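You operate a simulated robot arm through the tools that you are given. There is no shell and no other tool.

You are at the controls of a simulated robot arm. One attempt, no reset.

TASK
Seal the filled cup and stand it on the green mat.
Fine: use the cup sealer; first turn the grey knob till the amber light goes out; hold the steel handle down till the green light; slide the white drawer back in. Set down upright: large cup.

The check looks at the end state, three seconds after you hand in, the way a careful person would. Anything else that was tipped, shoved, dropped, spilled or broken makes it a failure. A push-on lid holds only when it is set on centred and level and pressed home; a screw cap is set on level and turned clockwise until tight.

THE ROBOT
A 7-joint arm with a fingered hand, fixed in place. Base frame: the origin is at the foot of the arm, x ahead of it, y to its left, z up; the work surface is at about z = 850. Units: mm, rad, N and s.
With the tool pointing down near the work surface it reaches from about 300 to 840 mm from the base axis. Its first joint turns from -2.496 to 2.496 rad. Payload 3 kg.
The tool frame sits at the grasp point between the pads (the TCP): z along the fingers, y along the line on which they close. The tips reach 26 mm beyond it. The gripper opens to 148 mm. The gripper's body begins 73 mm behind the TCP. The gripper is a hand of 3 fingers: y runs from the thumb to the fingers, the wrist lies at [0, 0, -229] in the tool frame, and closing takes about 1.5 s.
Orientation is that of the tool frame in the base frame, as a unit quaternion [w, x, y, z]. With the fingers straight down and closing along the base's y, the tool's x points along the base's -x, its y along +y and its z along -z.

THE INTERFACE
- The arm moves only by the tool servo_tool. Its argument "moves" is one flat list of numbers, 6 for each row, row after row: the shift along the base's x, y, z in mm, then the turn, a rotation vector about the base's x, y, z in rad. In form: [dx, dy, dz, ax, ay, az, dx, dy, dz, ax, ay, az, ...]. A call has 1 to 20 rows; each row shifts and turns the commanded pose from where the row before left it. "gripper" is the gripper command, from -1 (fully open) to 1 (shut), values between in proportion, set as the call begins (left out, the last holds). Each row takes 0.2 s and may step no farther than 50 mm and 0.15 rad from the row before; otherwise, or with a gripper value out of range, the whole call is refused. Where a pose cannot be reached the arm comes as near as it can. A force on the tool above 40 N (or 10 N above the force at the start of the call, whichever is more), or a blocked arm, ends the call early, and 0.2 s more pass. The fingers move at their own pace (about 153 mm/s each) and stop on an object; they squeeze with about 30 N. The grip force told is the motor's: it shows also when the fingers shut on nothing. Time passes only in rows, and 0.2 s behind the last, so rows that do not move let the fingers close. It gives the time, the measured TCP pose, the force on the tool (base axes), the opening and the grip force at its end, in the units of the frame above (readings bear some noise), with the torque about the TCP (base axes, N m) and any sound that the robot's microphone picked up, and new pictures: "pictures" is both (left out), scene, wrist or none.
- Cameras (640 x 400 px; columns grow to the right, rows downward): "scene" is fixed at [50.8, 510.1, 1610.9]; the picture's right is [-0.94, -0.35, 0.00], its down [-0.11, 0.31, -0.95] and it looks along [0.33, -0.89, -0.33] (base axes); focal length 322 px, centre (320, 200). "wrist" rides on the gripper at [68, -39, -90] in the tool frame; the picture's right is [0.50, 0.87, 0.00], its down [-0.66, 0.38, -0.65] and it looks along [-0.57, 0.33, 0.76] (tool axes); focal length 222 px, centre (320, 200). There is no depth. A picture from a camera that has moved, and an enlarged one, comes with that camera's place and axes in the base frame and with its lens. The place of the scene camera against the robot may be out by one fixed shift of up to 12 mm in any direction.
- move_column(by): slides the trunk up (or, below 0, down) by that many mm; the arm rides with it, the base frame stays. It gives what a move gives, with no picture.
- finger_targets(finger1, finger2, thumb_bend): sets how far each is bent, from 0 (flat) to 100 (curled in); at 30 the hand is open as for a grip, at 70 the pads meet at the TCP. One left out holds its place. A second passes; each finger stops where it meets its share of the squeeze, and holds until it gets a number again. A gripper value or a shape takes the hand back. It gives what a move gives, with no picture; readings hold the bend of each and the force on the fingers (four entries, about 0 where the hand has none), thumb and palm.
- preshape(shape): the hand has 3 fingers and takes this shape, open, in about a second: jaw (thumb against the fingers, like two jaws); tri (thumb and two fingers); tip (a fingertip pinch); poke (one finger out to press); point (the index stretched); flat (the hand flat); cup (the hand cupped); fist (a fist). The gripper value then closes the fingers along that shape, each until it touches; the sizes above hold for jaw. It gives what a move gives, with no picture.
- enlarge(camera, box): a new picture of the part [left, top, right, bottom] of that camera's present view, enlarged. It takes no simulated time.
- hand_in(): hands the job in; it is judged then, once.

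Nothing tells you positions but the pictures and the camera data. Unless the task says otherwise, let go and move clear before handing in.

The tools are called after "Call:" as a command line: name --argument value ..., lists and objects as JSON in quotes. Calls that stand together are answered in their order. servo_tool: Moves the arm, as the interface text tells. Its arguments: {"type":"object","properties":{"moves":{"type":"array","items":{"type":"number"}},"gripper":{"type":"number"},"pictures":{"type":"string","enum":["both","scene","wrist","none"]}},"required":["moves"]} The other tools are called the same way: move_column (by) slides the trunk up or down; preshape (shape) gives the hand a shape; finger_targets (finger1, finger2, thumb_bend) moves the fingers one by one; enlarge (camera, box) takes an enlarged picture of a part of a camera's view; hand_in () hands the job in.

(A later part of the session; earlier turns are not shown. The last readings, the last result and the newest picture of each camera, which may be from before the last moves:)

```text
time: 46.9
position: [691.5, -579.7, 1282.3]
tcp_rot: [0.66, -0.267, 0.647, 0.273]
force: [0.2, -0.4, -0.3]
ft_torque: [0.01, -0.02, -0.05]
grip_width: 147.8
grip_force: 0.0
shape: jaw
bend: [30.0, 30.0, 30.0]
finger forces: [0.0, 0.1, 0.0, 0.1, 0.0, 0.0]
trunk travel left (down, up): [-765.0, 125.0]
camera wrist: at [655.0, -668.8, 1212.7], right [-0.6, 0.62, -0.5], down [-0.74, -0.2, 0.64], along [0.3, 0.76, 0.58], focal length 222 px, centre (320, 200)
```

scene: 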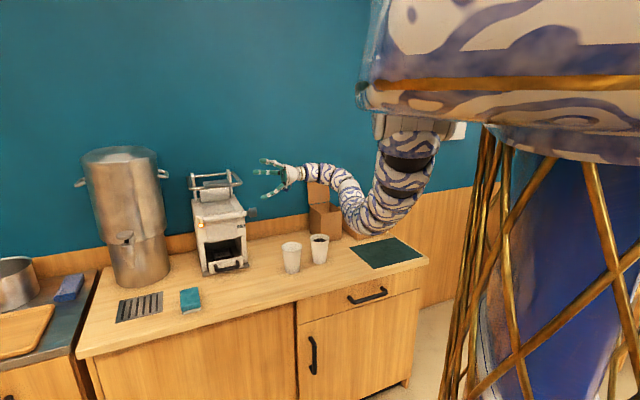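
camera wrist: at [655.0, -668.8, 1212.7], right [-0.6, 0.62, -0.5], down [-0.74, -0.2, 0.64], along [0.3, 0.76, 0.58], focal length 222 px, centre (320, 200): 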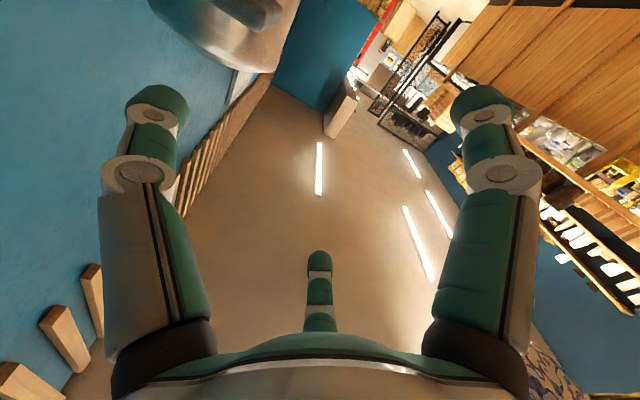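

Call:
servo_tool --moves '[0, 0, 0, 0.1061, 0.1061, 0, 0, 0, 0, 0.1061, 0.1061, 0, 0, 0, 0, 0.1061, 0.1061, 0, 0, 0, 0, 0.1061, 0.1061, 0, 0, 0, 0, 0.1061, 0.1061, 0, 0, 0, 0, 0.1061, 0.1061, 0, 0, 0, 0, 0.1061, 0.1061, 0, 0, 0, 0, 0.1061, 0.1061, 0, 0, 0, 0, 0.1061, 0.1061, 0, 0, 0, 0, 0.1061, 0.1061, 0, 0, 0, 0, 0.1061, 0.1061, 0, 0, 0, 0, 0.1061, 0.1061, 0]'

```text
time: 49.5
position: [691.7, -579.7, 1283.1]
tcp_rot: [0.199, 0.352, 0.618, 0.674]
force: [-0.1, 0.0, -0.3]
ft_torque: [-0.02, 0.0, 0.0]
grip_width: 147.8
grip_force: 0.1
shape: jaw
bend: [30.0, 30.0, 30.0]
finger forces: [0.0, 0.0, 0.1, 0.0, 0.0, 0.0]
trunk travel left (down, up): [-765.0, 125.0]
camera wrist: at [574.0, -588.3, 1260.9], right [-0.19, 0.21, 0.96], down [0.03, -0.97, 0.22], along [0.98, 0.07, 0.18], focal length 222 px, centre (320, 200)
```

scene: 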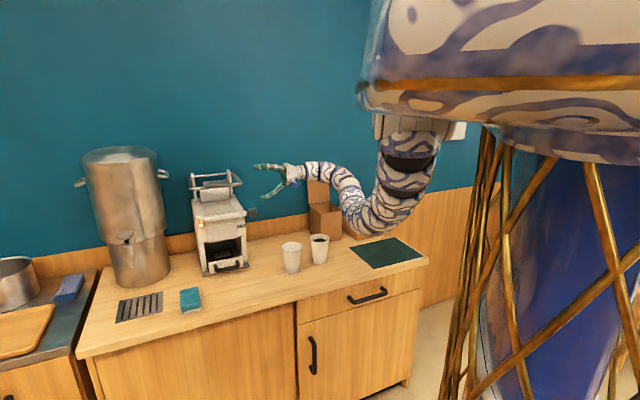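
wrist: 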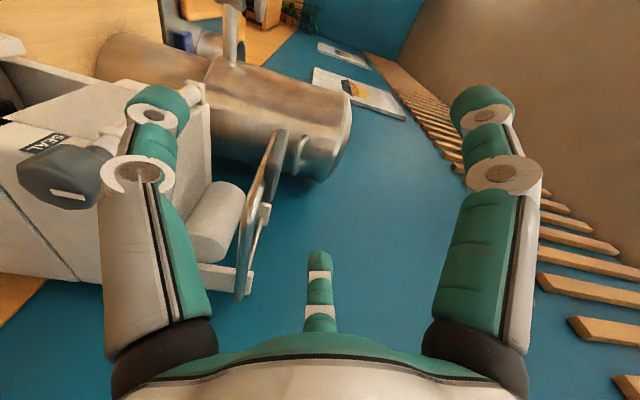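

Call:
enlarge --camera "wrist" --box '[0, 90, 180, 300]'

```text
1.90 times, centred on (90, 195) of wrist
camera zoom: at [574.0, -588.3, 1260.9], right [-0.19, 0.21, 0.96], down [0.03, -0.97, 0.22], along [0.98, 0.07, 0.18], focal length 423 px, centre (758, 210)
```

zoom: 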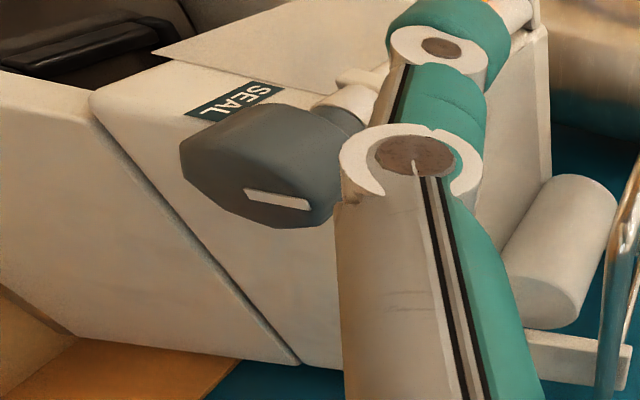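

Call:
servo_tool --moves '[0, 0, 0, 0.1061, 0.1061, 0, 0, 0, 0, 0.1061, 0.1061, 0, 0, 0, 0, 0.1061, 0.1061, 0, 0, 0, 0, 0.1061, 0.1061, 0, 0, 0, 0, 0.1061, 0.1061, 0, 0, 0, 0, 0.1061, 0.1061, 0, 0, 0, 0, 0.1061, 0.1061, 0, 0, 0, 0, 0.1061, 0.1061, 0, 0, 0, 0, 0.1, 0.1, 0]' --pictures "none"

Call:
move_column --by -180

Call:
servo_tool --moves '[0, 0, 0, 0, 0, 0]'

```text
time: 51.5
position: [691.4, -580.3, 1282.0]
tcp_rot: [-0.271, 0.66, 0.273, 0.646]
force: [-0.9, -0.8, -0.2]
ft_torque: [-0.03, 0.01, 0.02]
grip_width: 148.0
grip_force: 0.1
shape: jaw
bend: [30.0, 30.0, 30.0]
finger forces: [0.1, 0.0, 0.0, 0.0, 0.0, 0.1]
trunk travel left (down, up): [-765.0, 125.0]
```

```text
time: 53.5
position: [691.6, -580.6, 1102.1]
tcp_rot: [-0.27, 0.66, 0.274, 0.646]
force: [-0.7, 0.3, -0.1]
ft_torque: [-0.01, -0.03, 0.01]
grip_width: 147.8
grip_force: 0.0
shape: jaw
bend: [30.0, 30.0, 30.0]
finger forces: [0.0, 0.0, 0.0, 0.1, 0.1, 0.0]
trunk travel left (down, up): [-585.0, 305.0]
```

```text
time: 53.9
position: [692.1, -579.4, 1101.7]
tcp_rot: [-0.271, 0.66, 0.275, 0.645]
force: [0.0, -0.7, 0.3]
ft_torque: [0.0, 0.01, 0.0]
grip_width: 147.8
grip_force: 0.0
shape: jaw
bend: [30.0, 30.0, 30.0]
finger forces: [0.0, 0.0, 0.0, 0.0, 0.0, 0.0]
trunk travel left (down, up): [-585.0, 305.0]
camera wrist: at [600.8, -615.0, 1172.1], right [0.62, -0.6, 0.5], down [-0.2, -0.74, -0.64], along [0.76, 0.3, -0.58], focal length 222 px, centre (320, 200)
```

scene: 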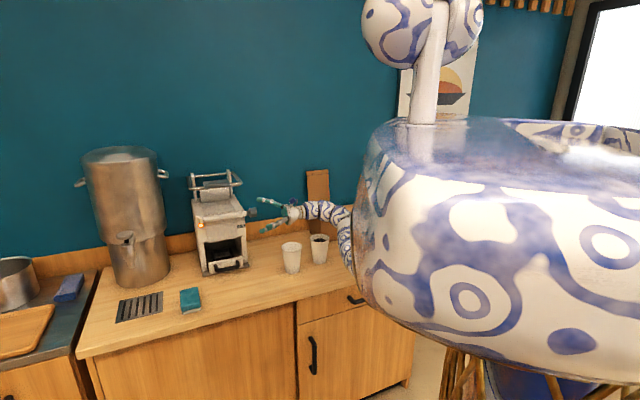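
wrist: 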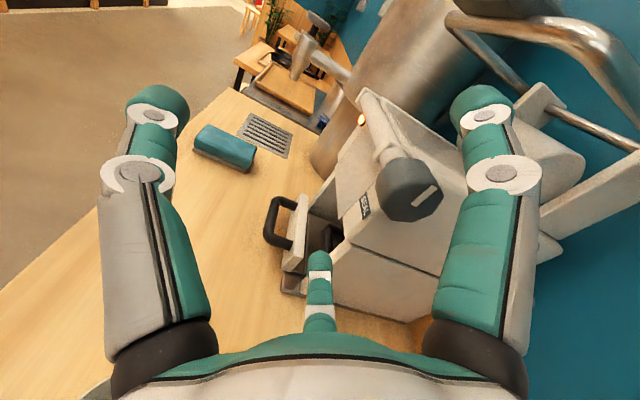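

Call:
enlarge --camera "wrist" --box '[340, 70, 480, 240]'

Call:
enlarge --camera "wrist" --box '[240, 160, 440, 320]'

```text
2.35 times, centred on (410, 155) of wrist
camera zoom: at [600.8, -615.0, 1172.1], right [0.62, -0.6, 0.5], down [-0.2, -0.74, -0.64], along [0.76, 0.3, -0.58], focal length 523 px, centre (108, 306)
```

zoom: 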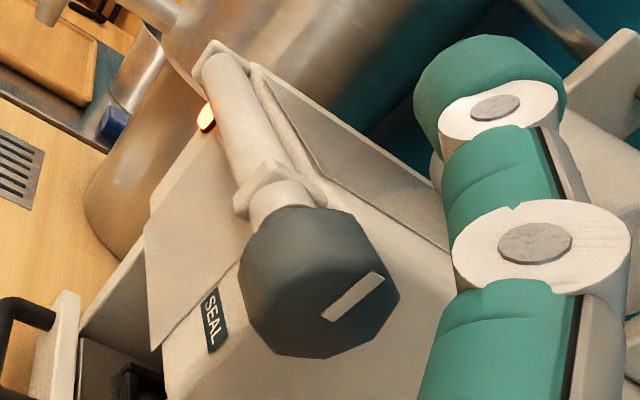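

```text
2.50 times, centred on (340, 240) of wrist
camera zoom: at [600.8, -615.0, 1172.1], right [0.62, -0.6, 0.5], down [-0.2, -0.74, -0.64], along [0.76, 0.3, -0.58], focal length 555 px, centre (270, 100)
```

zoom: 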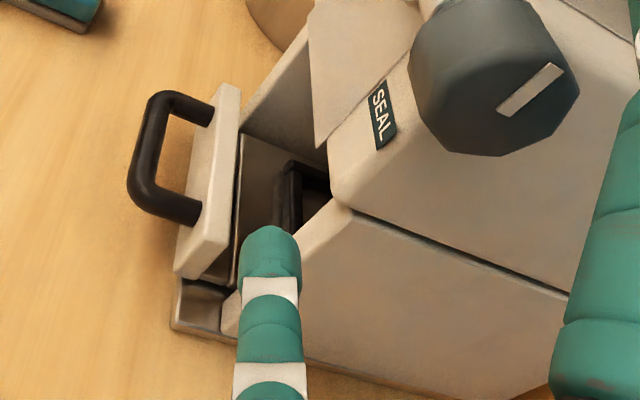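

Call:
servo_tool --moves '[-7, -7, 1, 0, 0, 0, 19.6, -19.6, 1, 0, 0, 0, 19.6, -19.6, 0, 0, 0, 0, 19.6, -19.6, 0, 0, 0, 0]'

Call:
enlarge --camera "wrist" --box '[220, 60, 420, 220]'

```text
time: 54.9
position: [744.8, -646.0, 1103.6]
tcp_rot: [-0.27, 0.66, 0.274, 0.645]
force: [-0.7, 0.3, -0.5]
ft_torque: [-0.02, 0.0, 0.0]
grip_width: 147.9
grip_force: 0.0
shape: jaw
bend: [30.0, 30.0, 30.0]
finger forces: [0.0, 0.1, 0.0, 0.0, 0.1, 0.0]
trunk travel left (down, up): [-585.0, 305.0]
camera wrist: at [652.7, -681.4, 1173.1], right [0.62, -0.6, 0.5], down [-0.2, -0.74, -0.64], along [0.75, 0.3, -0.58], focal length 222 px, centre (320, 200)
```

scene: 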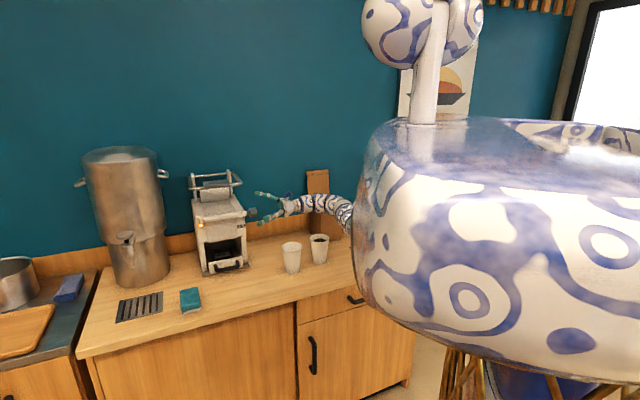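
wrist: 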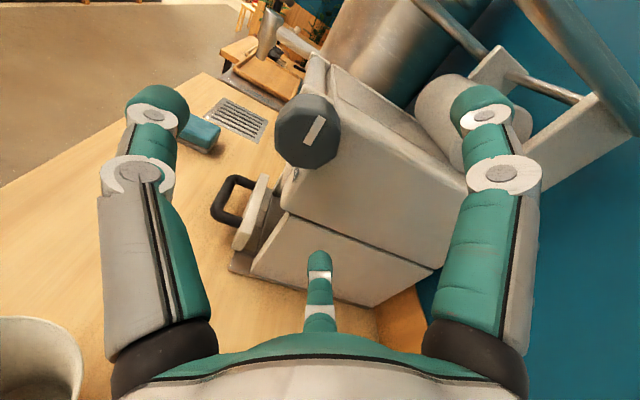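

```text
2.50 times, centred on (320, 140) of wrist
camera zoom: at [652.7, -681.4, 1173.1], right [0.62, -0.6, 0.5], down [-0.2, -0.74, -0.64], along [0.75, 0.3, -0.58], focal length 555 px, centre (320, 350)
```

zoom: 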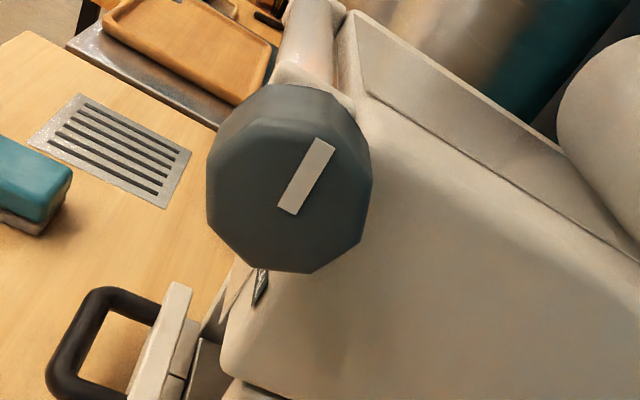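

Call:
servo_tool --moves '[-13.2, 13.2, 12.5, 0, 0, 0, 9.4, 9.4, 0, 0, 0, 0]'

Call:
enlarge --camera "wrist" --box '[220, 60, 420, 220]'

```text
time: 55.5
position: [740.4, -625.0, 1115.9]
tcp_rot: [-0.27, 0.66, 0.274, 0.646]
force: [0.1, -0.1, 0.3]
ft_torque: [0.0, 0.03, 0.0]
grip_width: 148.0
grip_force: 0.1
shape: jaw
bend: [30.0, 30.0, 30.0]
finger forces: [0.0, 0.0, 0.1, 0.1, 0.0, 0.0]
trunk travel left (down, up): [-585.0, 305.0]
camera wrist: at [649.4, -659.4, 1185.9], right [0.62, -0.6, 0.5], down [-0.2, -0.74, -0.64], along [0.75, 0.3, -0.58], focal length 222 px, centre (320, 200)
```

scene: 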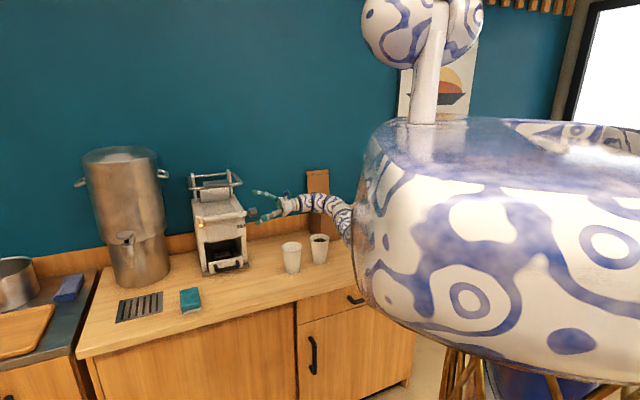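
wrist: 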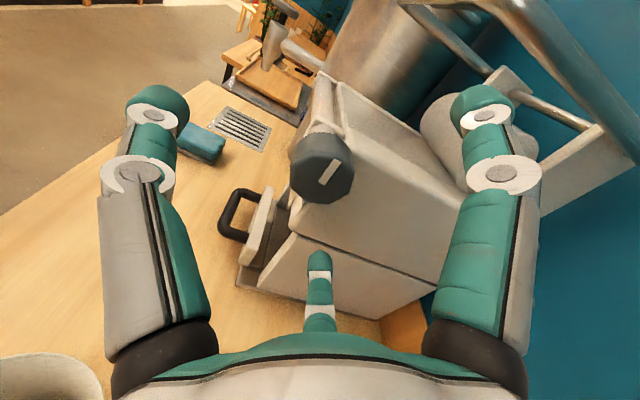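

```text
2.50 times, centred on (320, 140) of wrist
camera zoom: at [649.4, -659.4, 1185.9], right [0.62, -0.6, 0.5], down [-0.2, -0.74, -0.64], along [0.75, 0.3, -0.58], focal length 555 px, centre (320, 350)
```

zoom: 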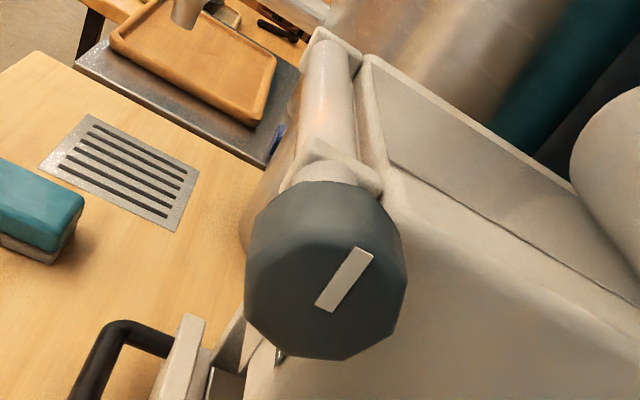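

Call:
servo_tool --moves '[7, 7, 1, 0, 0, 0, 7, 7, 0, 0, 0, 0, 7, 7, 0, 0, 0, 0]'

Call:
enlarge --camera "scene" --box '[190, 160, 310, 260]'

```text
time: 56.3
position: [761.6, -604.0, 1118.2]
tcp_rot: [-0.27, 0.66, 0.274, 0.646]
force: [0.1, -0.2, -0.7]
ft_torque: [0.01, -0.01, 0.0]
grip_width: 147.8
grip_force: 0.0
shape: jaw
bend: [30.0, 30.0, 30.0]
finger forces: [0.0, 0.1, 0.1, 0.0, 0.0, 0.0]
trunk travel left (down, up): [-585.0, 305.0]
camera wrist: at [670.2, -637.8, 1187.6], right [0.62, -0.6, 0.5], down [-0.2, -0.74, -0.64], along [0.76, 0.3, -0.58], focal length 222 px, centre (320, 200)
```

scene: 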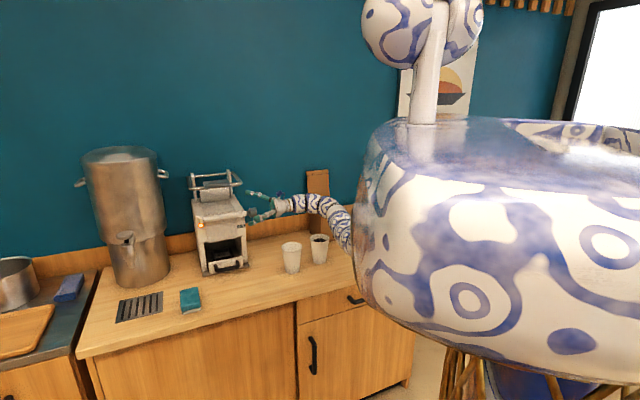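
wrist: 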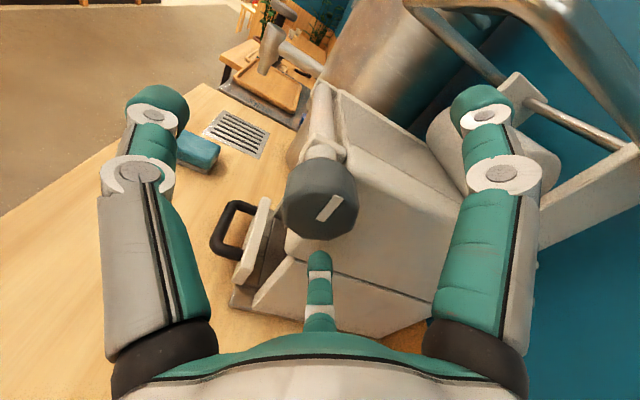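

```text
4.00 times, centred on (250, 210) of scene
camera zoom: at [50.8, 510.1, 1610.9], right [-0.94, -0.35, 0.0], down [-0.11, 0.31, -0.95], along [0.33, -0.89, -0.33], focal length 1287 px, centre (600, 160)
```

zoom: 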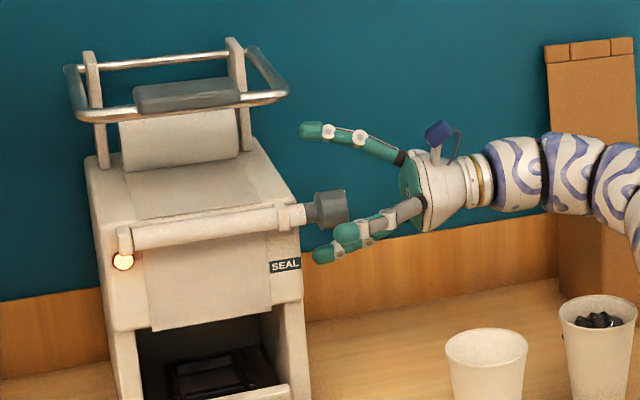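

Call:
servo_tool --moves '[0, 0, 0, 0, 0, 0, 0, 0, 0, 0, 0, 0, 0, 0, 0, 0, 0, 0, 0, 0, 0, 0, 0, 0, 0, 0, 0, 0, 0, 0, 0, 0, 0, 0, 0, 0, 0, 0, 0, 0, 0, 0, 0, 0, 0, 0, 0, 0]' --gripper 1

Call:
enlarge --camera "scene" --box '[190, 160, 310, 260]'

```text
time: 58.1
position: [761.0, -601.9, 1119.2]
tcp_rot: [-0.27, 0.659, 0.274, 0.646]
force: [1.6, 3.1, 1.2]
ft_torque: [0.04, -0.06, 0.06]
grip_width: 32.5
grip_force: 30.6
shape: jaw
bend: [75.0, 77.0, 70.0]
finger forces: [25.0, 26.8, 0.1, 0.0, 27.3, 0.0]
trunk travel left (down, up): [-585.0, 305.0]
camera wrist: at [670.2, -637.4, 1187.8], right [0.62, -0.6, 0.5], down [-0.2, -0.74, -0.64], along [0.75, 0.3, -0.58], focal length 222 px, centre (320, 200)
```

scene: 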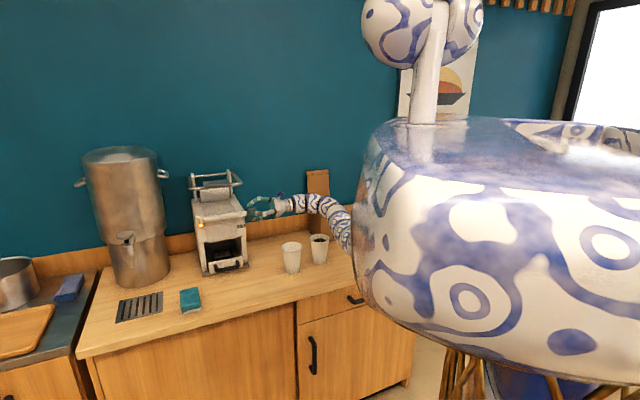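
wrist: 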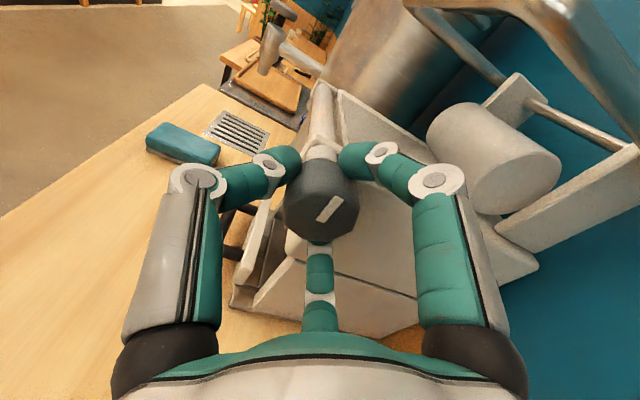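

```text
4.00 times, centred on (250, 210) of scene
camera zoom: at [50.8, 510.1, 1610.9], right [-0.94, -0.35, 0.0], down [-0.11, 0.31, -0.95], along [0.33, -0.89, -0.33], focal length 1287 px, centre (600, 160)
```

zoom: 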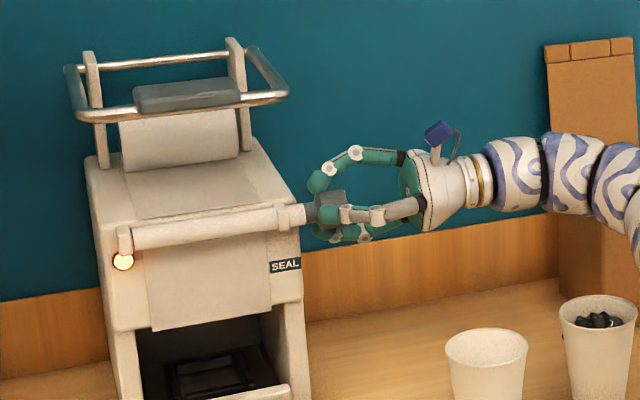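

The three fingers hold the knob evenly. I'll turn it by rolling the hand and watch the amber light.

Call:
servo_tool --moves '[0, 0, 0, -0.0707, -0.0707, 0, 0, 0, 0, -0.0707, -0.0707, 0, 0, 0, 0, -0.0707, -0.0707, 0, 0, 0, 0, -0.0707, -0.0707, 0, 0, 0, 0, -0.0707, -0.0707, 0]'

Call:
enlarge --camera "scene" --box '[190, 160, 310, 260]'

```text
time: 59.3
position: [760.6, -601.4, 1117.8]
tcp_rot: [-0.1, 0.573, 0.428, 0.692]
force: [-8.1, 7.9, -7.0]
ft_torque: [-0.1, 0.22, 0.28]
grip_width: 32.8
grip_force: 30.2
shape: jaw
bend: [75.0, 77.0, 70.0]
finger forces: [23.5, 26.9, 0.1, 0.1, 35.5, 0.2]
trunk travel left (down, up): [-585.0, 305.0]
camera wrist: at [649.3, -616.3, 1160.2], right [0.38, -0.36, 0.85], down [-0.02, -0.92, -0.38], along [0.92, 0.13, -0.36], focal length 222 px, centre (320, 200)
```

scene: 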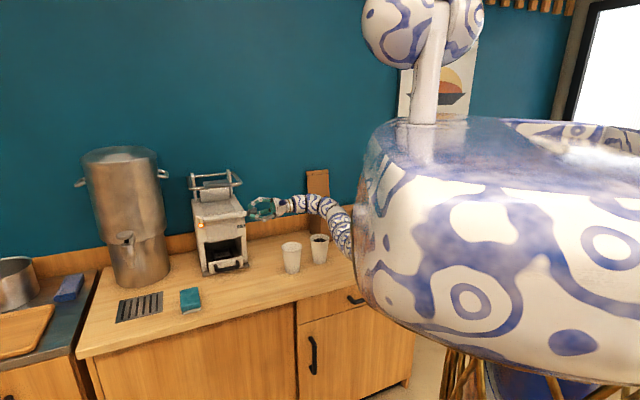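
wrist: 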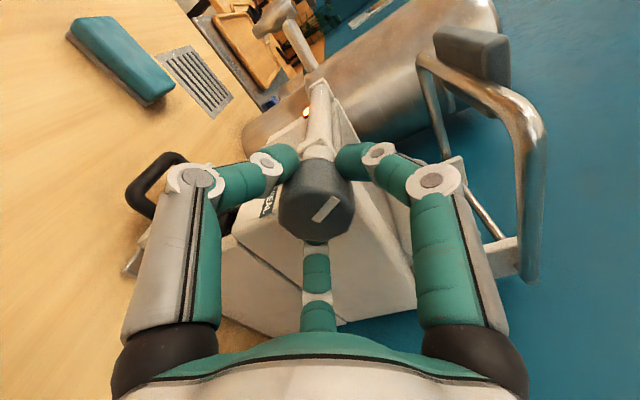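

```text
4.00 times, centred on (250, 210) of scene
camera zoom: at [50.8, 510.1, 1610.9], right [-0.94, -0.35, 0.0], down [-0.11, 0.31, -0.95], along [0.33, -0.89, -0.33], focal length 1287 px, centre (600, 160)
```

zoom: 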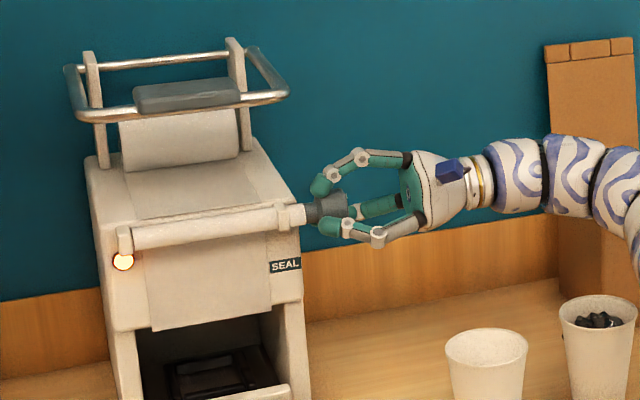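

Call:
servo_tool --moves '[-1, 1, -1, -0.085, -0.085, 0, 0, 0, 0, -0.085, -0.085, 0, 0, 0, 0, -0.085, -0.085, 0, 0, 0, 0, -0.085, -0.085, 0, 0, 0, 0, -0.085, -0.085, 0]' --pictures "wrist"

Call:
enlarge --camera "scene" --box '[190, 160, 310, 260]'

```text
time: 60.5
position: [760.4, -601.3, 1116.7]
tcp_rot: [0.116, 0.424, 0.573, 0.692]
force: [-12.0, 9.2, -17.6]
ft_torque: [-0.24, 0.55, 0.4]
grip_width: 33.2
grip_force: 29.5
shape: jaw
bend: [75.0, 77.0, 70.0]
finger forces: [23.3, 25.2, 0.0, 0.0, 41.0, 0.0]
trunk travel left (down, up): [-585.0, 305.0]
camera wrist: at [640.1, -607.3, 1113.2], right [-0.03, 0.05, 1.0], down [0.06, -1.0, 0.05], along [1.0, 0.06, 0.02], focal length 222 px, centre (320, 200)
```

wrist: 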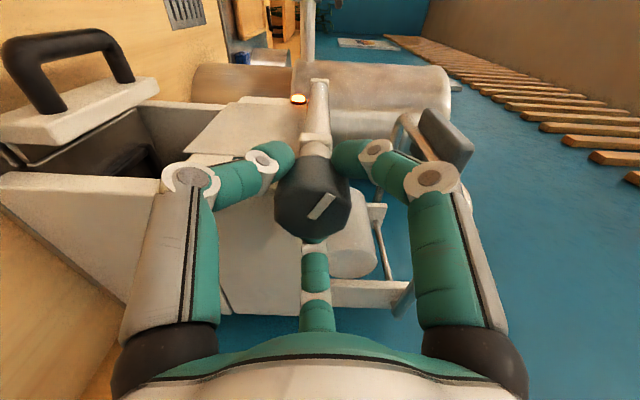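

```text
4.00 times, centred on (250, 210) of scene
camera zoom: at [50.8, 510.1, 1610.9], right [-0.94, -0.35, 0.0], down [-0.11, 0.31, -0.95], along [0.33, -0.89, -0.33], focal length 1287 px, centre (600, 160)
```

zoom: 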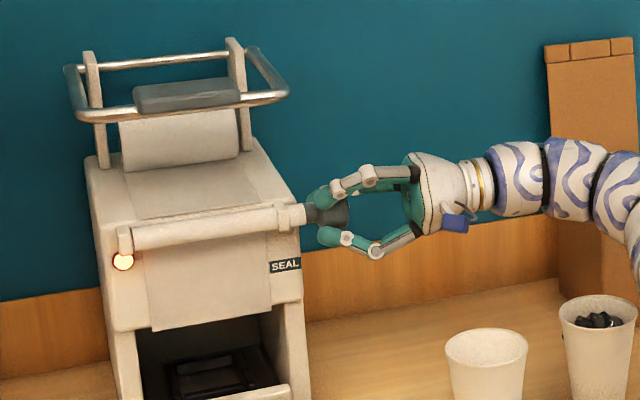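

Call:
servo_tool --moves '[-2, 2, -3, -0.085, -0.085, 0, 0, 0, 0, -0.085, -0.085, 0, 0, 0, 0, -0.085, -0.085, 0, 0, 0, 0, -0.085, -0.085, 0, 0, 0, 0, -0.085, -0.085, 0]' --pictures "wrist"

Call:
enlarge --camera "scene" --box '[190, 160, 310, 260]'

```text
time: 61.7
position: [759.1, -599.8, 1111.4]
tcp_rot: [0.319, 0.235, 0.668, 0.63]
force: [-0.6, -1.4, -18.9]
ft_torque: [-0.34, 0.51, -0.08]
grip_width: 33.0
grip_force: 30.2
shape: jaw
bend: [75.0, 77.0, 70.0]
finger forces: [23.3, 27.4, 0.0, 0.0, 37.9, 0.0]
trunk travel left (down, up): [-585.0, 305.0]
camera wrist: at [649.9, -617.0, 1064.7], right [-0.42, 0.44, 0.79], down [-0.06, -0.89, 0.46], along [0.91, 0.15, 0.39], focal length 222 px, centre (320, 200)
```

wrist: 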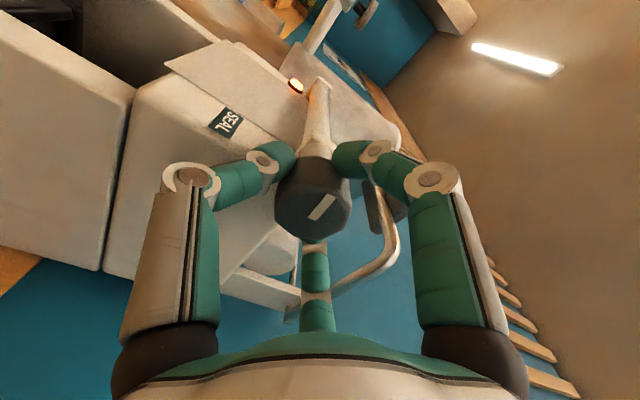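

```text
4.00 times, centred on (250, 210) of scene
camera zoom: at [50.8, 510.1, 1610.9], right [-0.94, -0.35, 0.0], down [-0.11, 0.31, -0.95], along [0.33, -0.89, -0.33], focal length 1287 px, centre (600, 160)
```

zoom: 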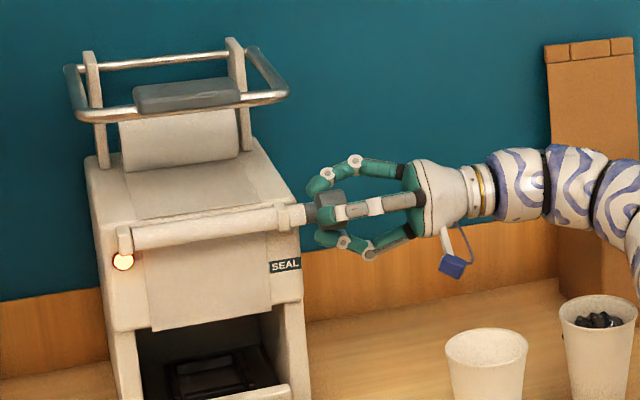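

Call:
servo_tool --moves '[0, 0, -3, -0.085, -0.085, 0, 0, 0, 0, -0.085, -0.085, 0, 0, 0, 0, -0.085, -0.085, 0, 0, 0, 0, -0.085, -0.085, 0, 0, 0, 0, -0.085, -0.085, 0]' --pictures "wrist"

Call:
enlarge --camera "scene" --box '[190, 160, 310, 260]'

```text
time: 62.9
position: [759.8, -601.3, 1108.2]
tcp_rot: [0.493, 0.027, 0.703, 0.511]
force: [9.3, -8.7, -19.5]
ft_torque: [-0.24, 0.49, -0.41]
grip_width: 32.8
grip_force: 30.1
shape: jaw
bend: [75.0, 77.0, 70.0]
finger forces: [22.8, 25.4, 0.0, 0.1, 40.2, 0.0]
trunk travel left (down, up): [-585.0, 305.0]
camera wrist: at [677.2, -644.5, 1033.2], right [-0.66, 0.68, 0.31], down [-0.31, -0.63, 0.71], along [0.68, 0.37, 0.63], focal length 222 px, centre (320, 200)
```

wrist: 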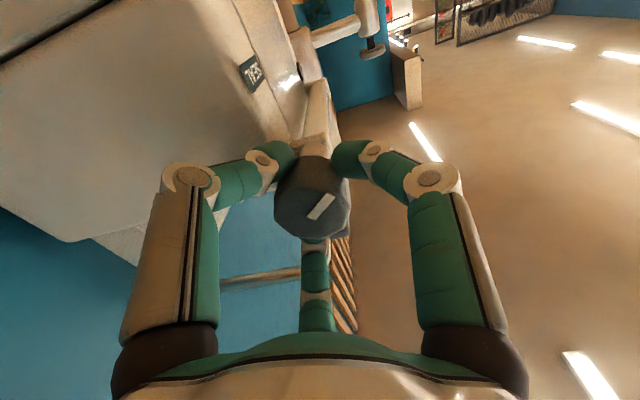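

```text
4.00 times, centred on (250, 210) of scene
camera zoom: at [50.8, 510.1, 1610.9], right [-0.94, -0.35, 0.0], down [-0.11, 0.31, -0.95], along [0.33, -0.89, -0.33], focal length 1287 px, centre (600, 160)
```

zoom: 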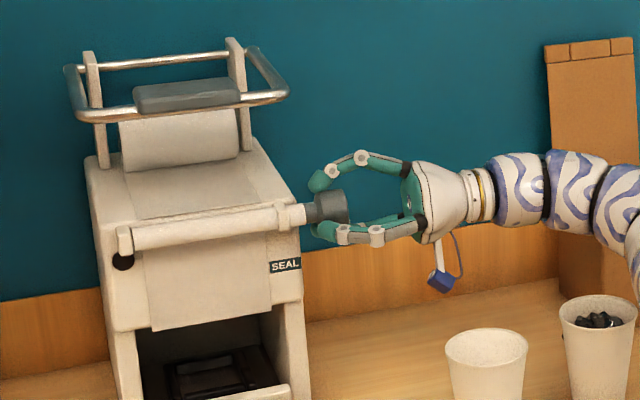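

The amber light is out, so I'll let go of the knob and back off along its axis.

Call:
servo_tool --moves '[0, 0, 0, 0, 0, 0, 0, 0, 0, 0, 0, 0, 0, 0, 0, 0, 0, 0, 0, 0, 0, 0, 0, 0, 0, 0, 0, 0, 0, 0, 0, 0, 0, 0, 0, 0, -14, -14, 0, 0, 0, 0, -14, -14, 0, 0, 0, 0, -14, -14, 0, 0, 0, 0, -14, -14, 0, 0, 0, 0]' --gripper -1 --pictures "wrist"

Call:
enlarge --camera "scene" --box '[190, 160, 310, 260]'

Call:
enlarge --camera "scene" --box '[195, 230, 265, 280]'

```text
time: 65.1
position: [701.5, -655.7, 1113.3]
tcp_rot: [0.493, 0.026, 0.703, 0.512]
force: [-0.4, 1.2, 0.2]
ft_torque: [0.01, 0.0, -0.02]
grip_width: 148.1
grip_force: 0.1
shape: jaw
bend: [30.0, 30.0, 30.0]
finger forces: [0.0, 0.1, 0.1, 0.1, 0.0, 0.1]
trunk travel left (down, up): [-585.0, 305.0]
camera wrist: at [619.7, -699.5, 1037.6], right [-0.66, 0.68, 0.31], down [-0.31, -0.63, 0.71], along [0.68, 0.37, 0.63], focal length 222 px, centre (320, 200)
```

wrist: 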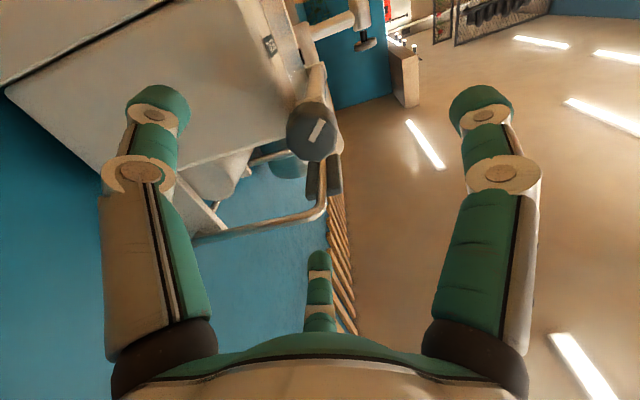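

```text
4.00 times, centred on (250, 210) of scene
camera zoom: at [50.8, 510.1, 1610.9], right [-0.94, -0.35, 0.0], down [-0.11, 0.31, -0.95], along [0.33, -0.89, -0.33], focal length 1287 px, centre (600, 160)
```

zoom: 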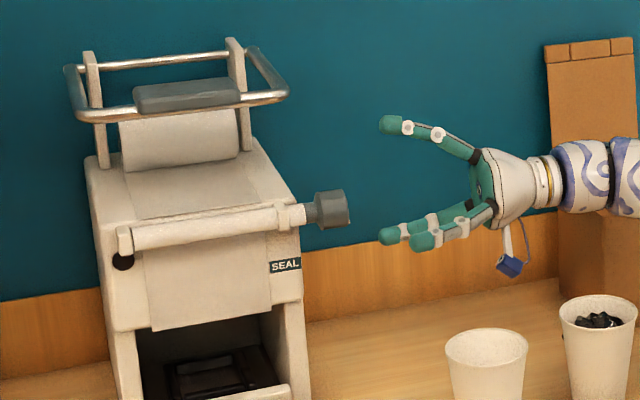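

```text
8.00 times, centred on (230, 255) of scene
camera zoom: at [50.8, 510.1, 1610.9], right [-0.94, -0.35, 0.0], down [-0.11, 0.31, -0.95], along [0.33, -0.89, -0.33], focal length 2574 px, centre (1040, -240)
```

zoom: 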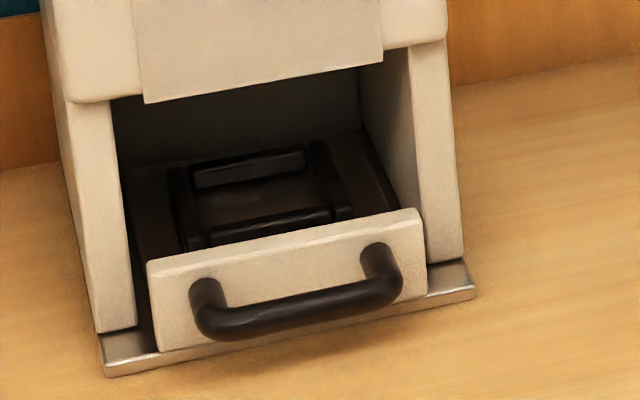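

The knob is done and the amber light stays out. Next is the drawer: its black handle bar is near (p=258, q=928, z=887) in counter axes. I'll bring the hand round to face the sealer.

Call:
servo_tool --moves '[-21.2, 35.4, 0, -0.0742, -0.0742, 0, -21.2, 35.4, 0, -0.0742, -0.0742, 0, -21.2, 35.4, 0, -0.0742, -0.0742, 0, -21.2, 35.4, 0, -0.0742, -0.0742, 0, -21.2, 35.4, 0, -0.0742, -0.0742, 0, -21.2, 35.4, 0, -0.0742, -0.0742, 0, -21.2, 35.4, 0, -0.0742, -0.0742, 0, -21.2, 35.4, 0, -0.0742, -0.0742, 0]' --pictures "scene"

Call:
servo_tool --moves '[20.4, -7.8, 0, 0, 0, -0.08727, 19.1, -9, 0, 0, 0, -0.08727, 17.6, -10, 0, 0, 0, -0.08727, 16.1, -10.8, 0, 0, 0, -0.08727, 14.5, -11.6, 0, 0, 0, -0.08727, 12.9, -12.2, 0, 0, 0, -0.08727, 11.2, -12.6, 0, 0, 0, -0.08727, 9.5, -12.9, 0, 0, 0, -0.08727, 7.8, -13.1, 0, 0, 0, -0.08727, 6, -13.1, 0, 0, 0, -0.08727, 4.3, -12.9, 0, 0, 0, -0.08727, 2.6, -12.6, 0, 0, 0, -0.08727, 0.9, -12.2, 0, 0, 0, -0.08727, -0.7, -11.6, 0, 0, 0, -0.08727, -2.3, -10.8, 0, 0, 0, -0.08727, -3.8, -10, 0, 0, 0, -0.08727, -5.3, -9, 0, 0, 0, -0.08727, -6.6, -7.8, 0, 0, 0, -0.08727]'

```text
time: 66.9
position: [533.4, -371.4, 1111.2]
tcp_rot: [0.66, -0.266, 0.648, 0.272]
force: [-0.5, -0.2, -0.1]
ft_torque: [0.0, -0.02, -0.04]
grip_width: 147.7
grip_force: 0.1
shape: jaw
bend: [30.0, 30.0, 30.0]
finger forces: [0.0, 0.0, 0.0, 0.0, 0.0, 0.0]
trunk travel left (down, up): [-585.0, 305.0]
```

scene: 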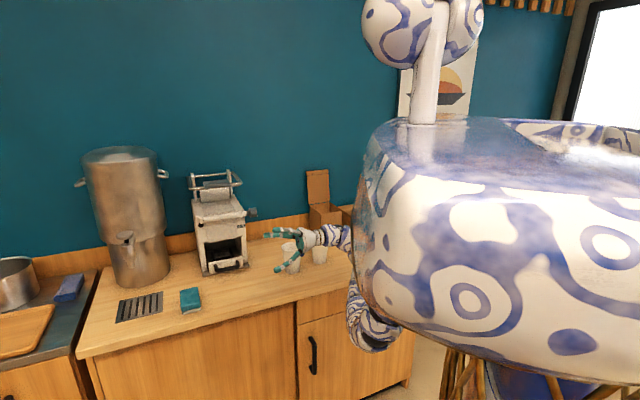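

```text
time: 70.7
position: [657.5, -571.8, 1112.2]
tcp_rot: [0.659, 0.27, 0.646, -0.275]
force: [0.3, -0.4, 0.0]
ft_torque: [-0.02, 0.01, -0.02]
grip_width: 147.7
grip_force: 0.0
shape: jaw
bend: [30.0, 30.0, 30.0]
finger forces: [0.0, 0.0, 0.0, 0.0, 0.0, 0.0]
trunk travel left (down, up): [-585.0, 305.0]
camera wrist: at [565.7, -535.4, 1042.3], right [0.62, 0.6, -0.5], down [-0.2, 0.74, 0.64], along [0.76, -0.3, 0.58], focal length 222 px, centre (320, 200)
```

scene: 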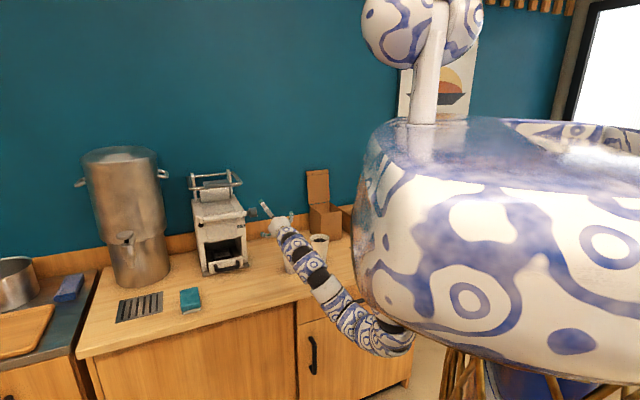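
wrist: 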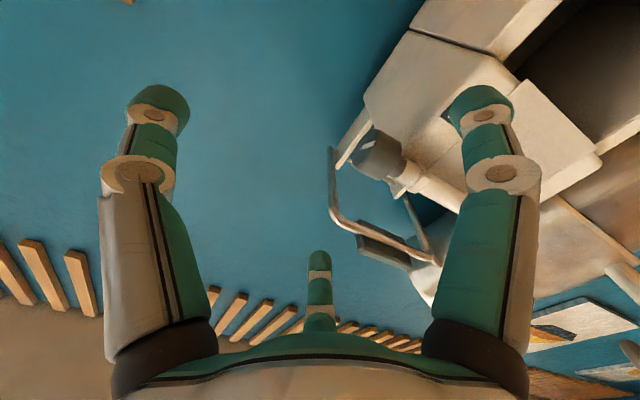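

Call:
servo_tool --moves '[12.7, 12.7, 0, -0.101, 0.101, 0, 12.7, 12.7, 0, -0.101, 0.101, 0, 12.7, 12.7, 0, -0.101, 0.101, 0, 12.7, 12.7, 0, -0.101, 0.101, 0, 12.7, 12.7, 0, -0.101, 0.101, 0, 12.7, 12.7, 0, -0.101, 0.101, 0, 12.7, 12.7, 0, -0.101, 0.101, 0, 12.7, 12.7, 0, -0.101, 0.101, 0, 12.7, 12.7, 0, -0.101, 0.101, 0, 12.7, 12.7, 0, -0.101, 0.101, 0, 12.7, 12.7, 0, -0.101, 0.101, 0]'

```text
time: 73.1
position: [795.1, -432.5, 1110.3]
tcp_rot: [-0.277, 0.279, -0.648, 0.652]
force: [-0.5, 0.3, -0.1]
ft_torque: [0.0, 0.01, -0.03]
grip_width: 148.2
grip_force: 0.1
shape: jaw
bend: [30.0, 30.0, 30.0]
finger forces: [0.0, 0.0, 0.1, 0.1, 0.1, 0.0]
trunk travel left (down, up): [-585.0, 305.0]
camera wrist: at [683.0, -418.1, 1149.0], right [-0.34, -0.37, -0.86], down [-0.02, 0.92, -0.38], along [0.94, -0.12, -0.32], focal length 222 px, centre (320, 200)
```

scene: 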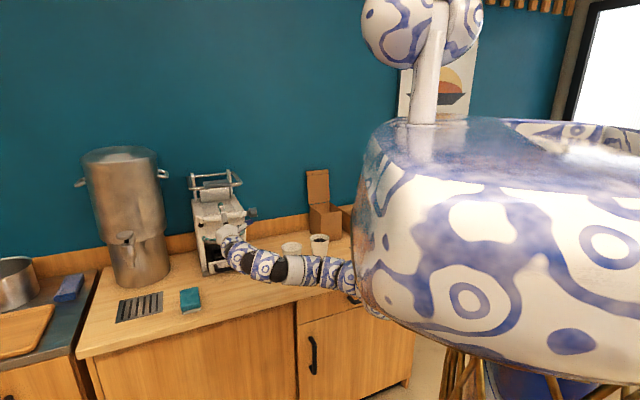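
wrist: 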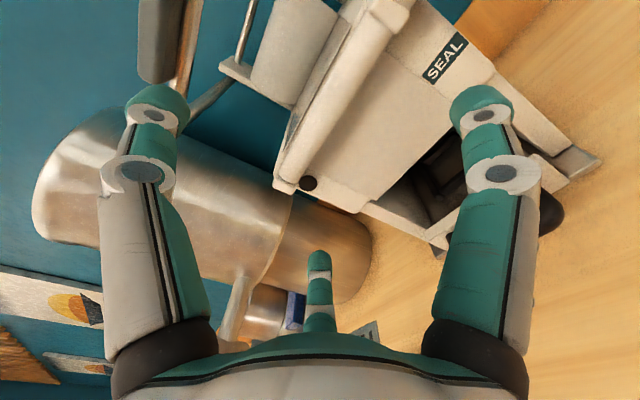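

Call:
servo_tool --moves '[0.3, -0.3, -20.8, 0.0694, 0.0694, 0, 0.3, -0.3, -20.8, 0.0694, 0.0694, 0, 0.3, -0.3, -20.8, 0.0694, 0.0694, 0, 0.3, -0.3, -20.8, 0.0694, 0.0694, 0, 0.3, -0.3, -20.8, 0.0694, 0.0694, 0, 0.3, -0.3, -20.8, 0.0694, 0.0694, 0, 0.3, -0.3, -20.8, 0.0694, 0.0694, 0, 0.3, -0.3, -20.8, 0.0694, 0.0694, 0]'

Call:
enlarge --camera "wrist" --box '[220, 60, 480, 260]'

Call:
enlarge --camera "scene" --box '[180, 190, 300, 290]'

```text
time: 74.9
position: [798.7, -436.6, 944.7]
tcp_rot: [0.155, -0.356, 0.852, -0.352]
force: [0.6, 0.2, -0.2]
ft_torque: [0.01, 0.01, -0.05]
grip_width: 147.7
grip_force: 0.1
shape: jaw
bend: [30.0, 30.0, 30.0]
finger forces: [0.0, 0.1, 0.1, 0.0, 0.1, 0.1]
trunk travel left (down, up): [-585.0, 305.0]
camera wrist: at [723.9, -458.9, 1034.5], right [-0.78, 0.07, -0.62], down [-0.07, 0.98, 0.2], along [0.62, 0.2, -0.76], focal length 222 px, centre (320, 200)
```

scene: 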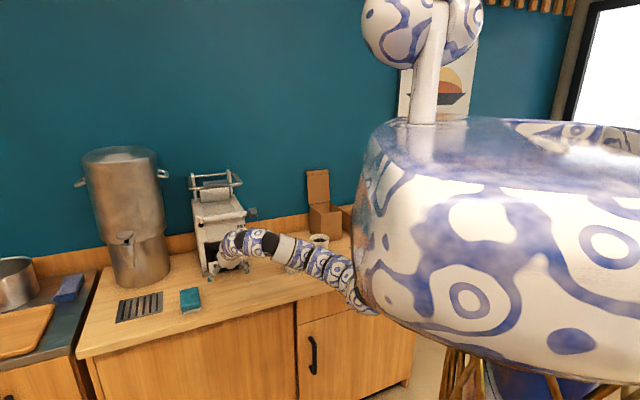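
wrist: 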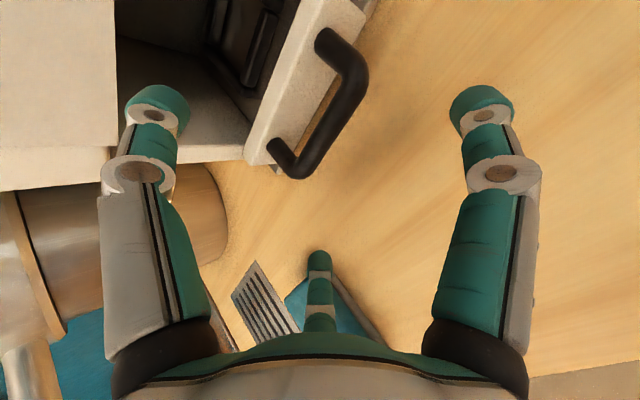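

```text
2.00 times, centred on (350, 160) of wrist
camera zoom: at [723.9, -458.9, 1034.5], right [-0.78, 0.07, -0.62], down [-0.07, 0.98, 0.2], along [0.62, 0.2, -0.76], focal length 444 px, centre (260, 280)
```

zoom: 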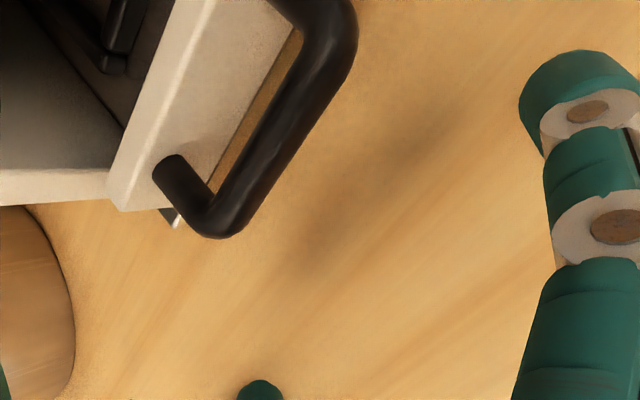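

```text
4.00 times, centred on (240, 240) of scene
camera zoom: at [50.8, 510.1, 1610.9], right [-0.94, -0.35, 0.0], down [-0.11, 0.31, -0.95], along [0.33, -0.89, -0.33], focal length 1287 px, centre (640, 40)
```

zoom: 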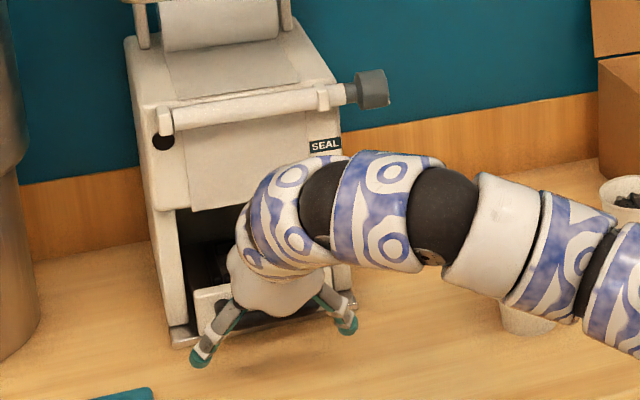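

Call:
servo_tool --moves '[0, 0, 0, 0, 0, 0, 0, 0, 0, 0, 0, 0, 7.8, -7.8, -11.7, 0, 0, 0, 7.8, -7.8, -11.7, 0, 0, 0, 7.8, -7.8, -11.7, 0, 0, 0]' --gripper -0.3 --pictures "wrist"

Call:
enlarge --camera "scene" --box '[180, 190, 300, 290]'

```text
time: 76.1
position: [823.0, -459.3, 909.2]
tcp_rot: [0.155, -0.357, 0.851, -0.352]
force: [0.5, 0.3, 0.4]
ft_torque: [-0.01, -0.02, -0.01]
grip_width: 96.5
grip_force: 0.1
shape: jaw
bend: [30.0, 30.0, 70.0]
finger forces: [0.0, 0.0, 0.0, 0.0, 0.1, 0.0]
trunk travel left (down, up): [-585.0, 305.0]
camera wrist: at [746.8, -482.0, 998.9], right [-0.78, 0.07, -0.62], down [-0.07, 0.98, 0.2], along [0.62, 0.2, -0.76], focal length 222 px, centre (320, 200)
```

wrist: 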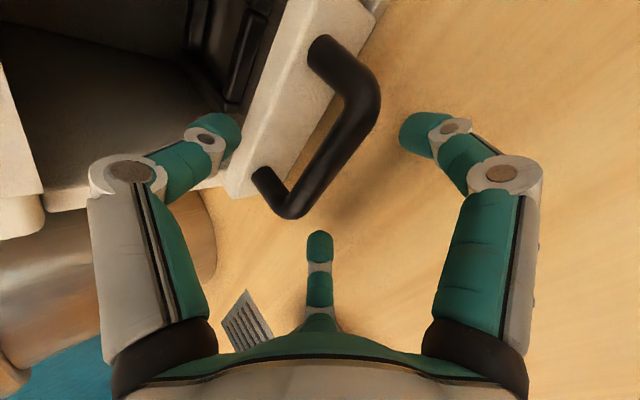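

```text
4.00 times, centred on (240, 240) of scene
camera zoom: at [50.8, 510.1, 1610.9], right [-0.94, -0.35, 0.0], down [-0.11, 0.31, -0.95], along [0.33, -0.89, -0.33], focal length 1287 px, centre (640, 40)
```

zoom: 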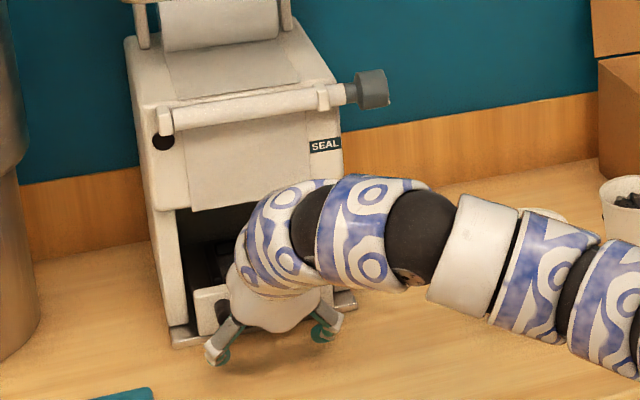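

Call:
servo_tool --moves '[-7, -7, 0, 0, 0, 0, 4, -4, -6, 0, 0, 0, 4, -4, -6, 0, 0, 0]' --pictures "wrist"

Call:
enlarge --camera "wrist" --box '[160, 40, 480, 240]'

```text
time: 76.9
position: [823.7, -472.8, 897.9]
tcp_rot: [0.156, -0.357, 0.851, -0.353]
force: [-0.2, -0.5, 0.0]
ft_torque: [0.02, 0.02, 0.0]
grip_width: 96.7
grip_force: 0.0
shape: jaw
bend: [30.0, 30.0, 70.0]
finger forces: [0.0, 0.0, 0.0, 0.0, 0.1, 0.0]
trunk travel left (down, up): [-585.0, 305.0]
camera wrist: at [748.3, -496.2, 988.3], right [-0.78, 0.07, -0.62], down [-0.07, 0.98, 0.2], along [0.62, 0.2, -0.76], focal length 222 px, centre (320, 200)
```

wrist: 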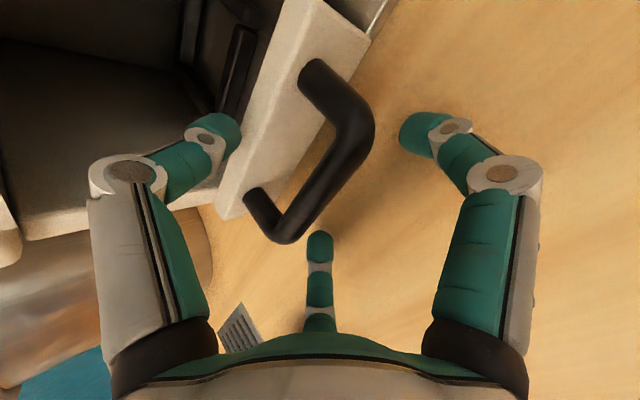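

```text
2.00 times, centred on (320, 140) of wrist
camera zoom: at [748.3, -496.2, 988.3], right [-0.78, 0.07, -0.62], down [-0.07, 0.98, 0.2], along [0.62, 0.2, -0.76], focal length 444 px, centre (320, 320)
```

zoom: 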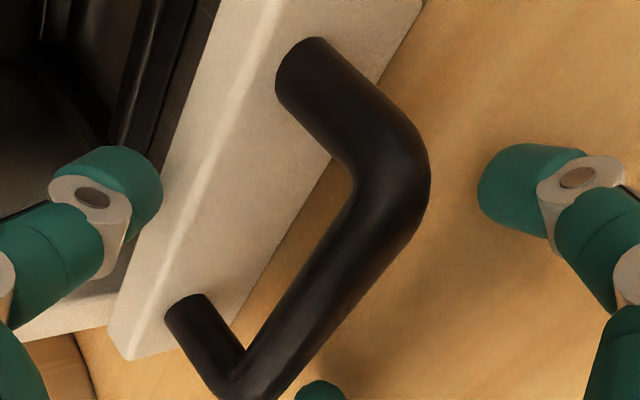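

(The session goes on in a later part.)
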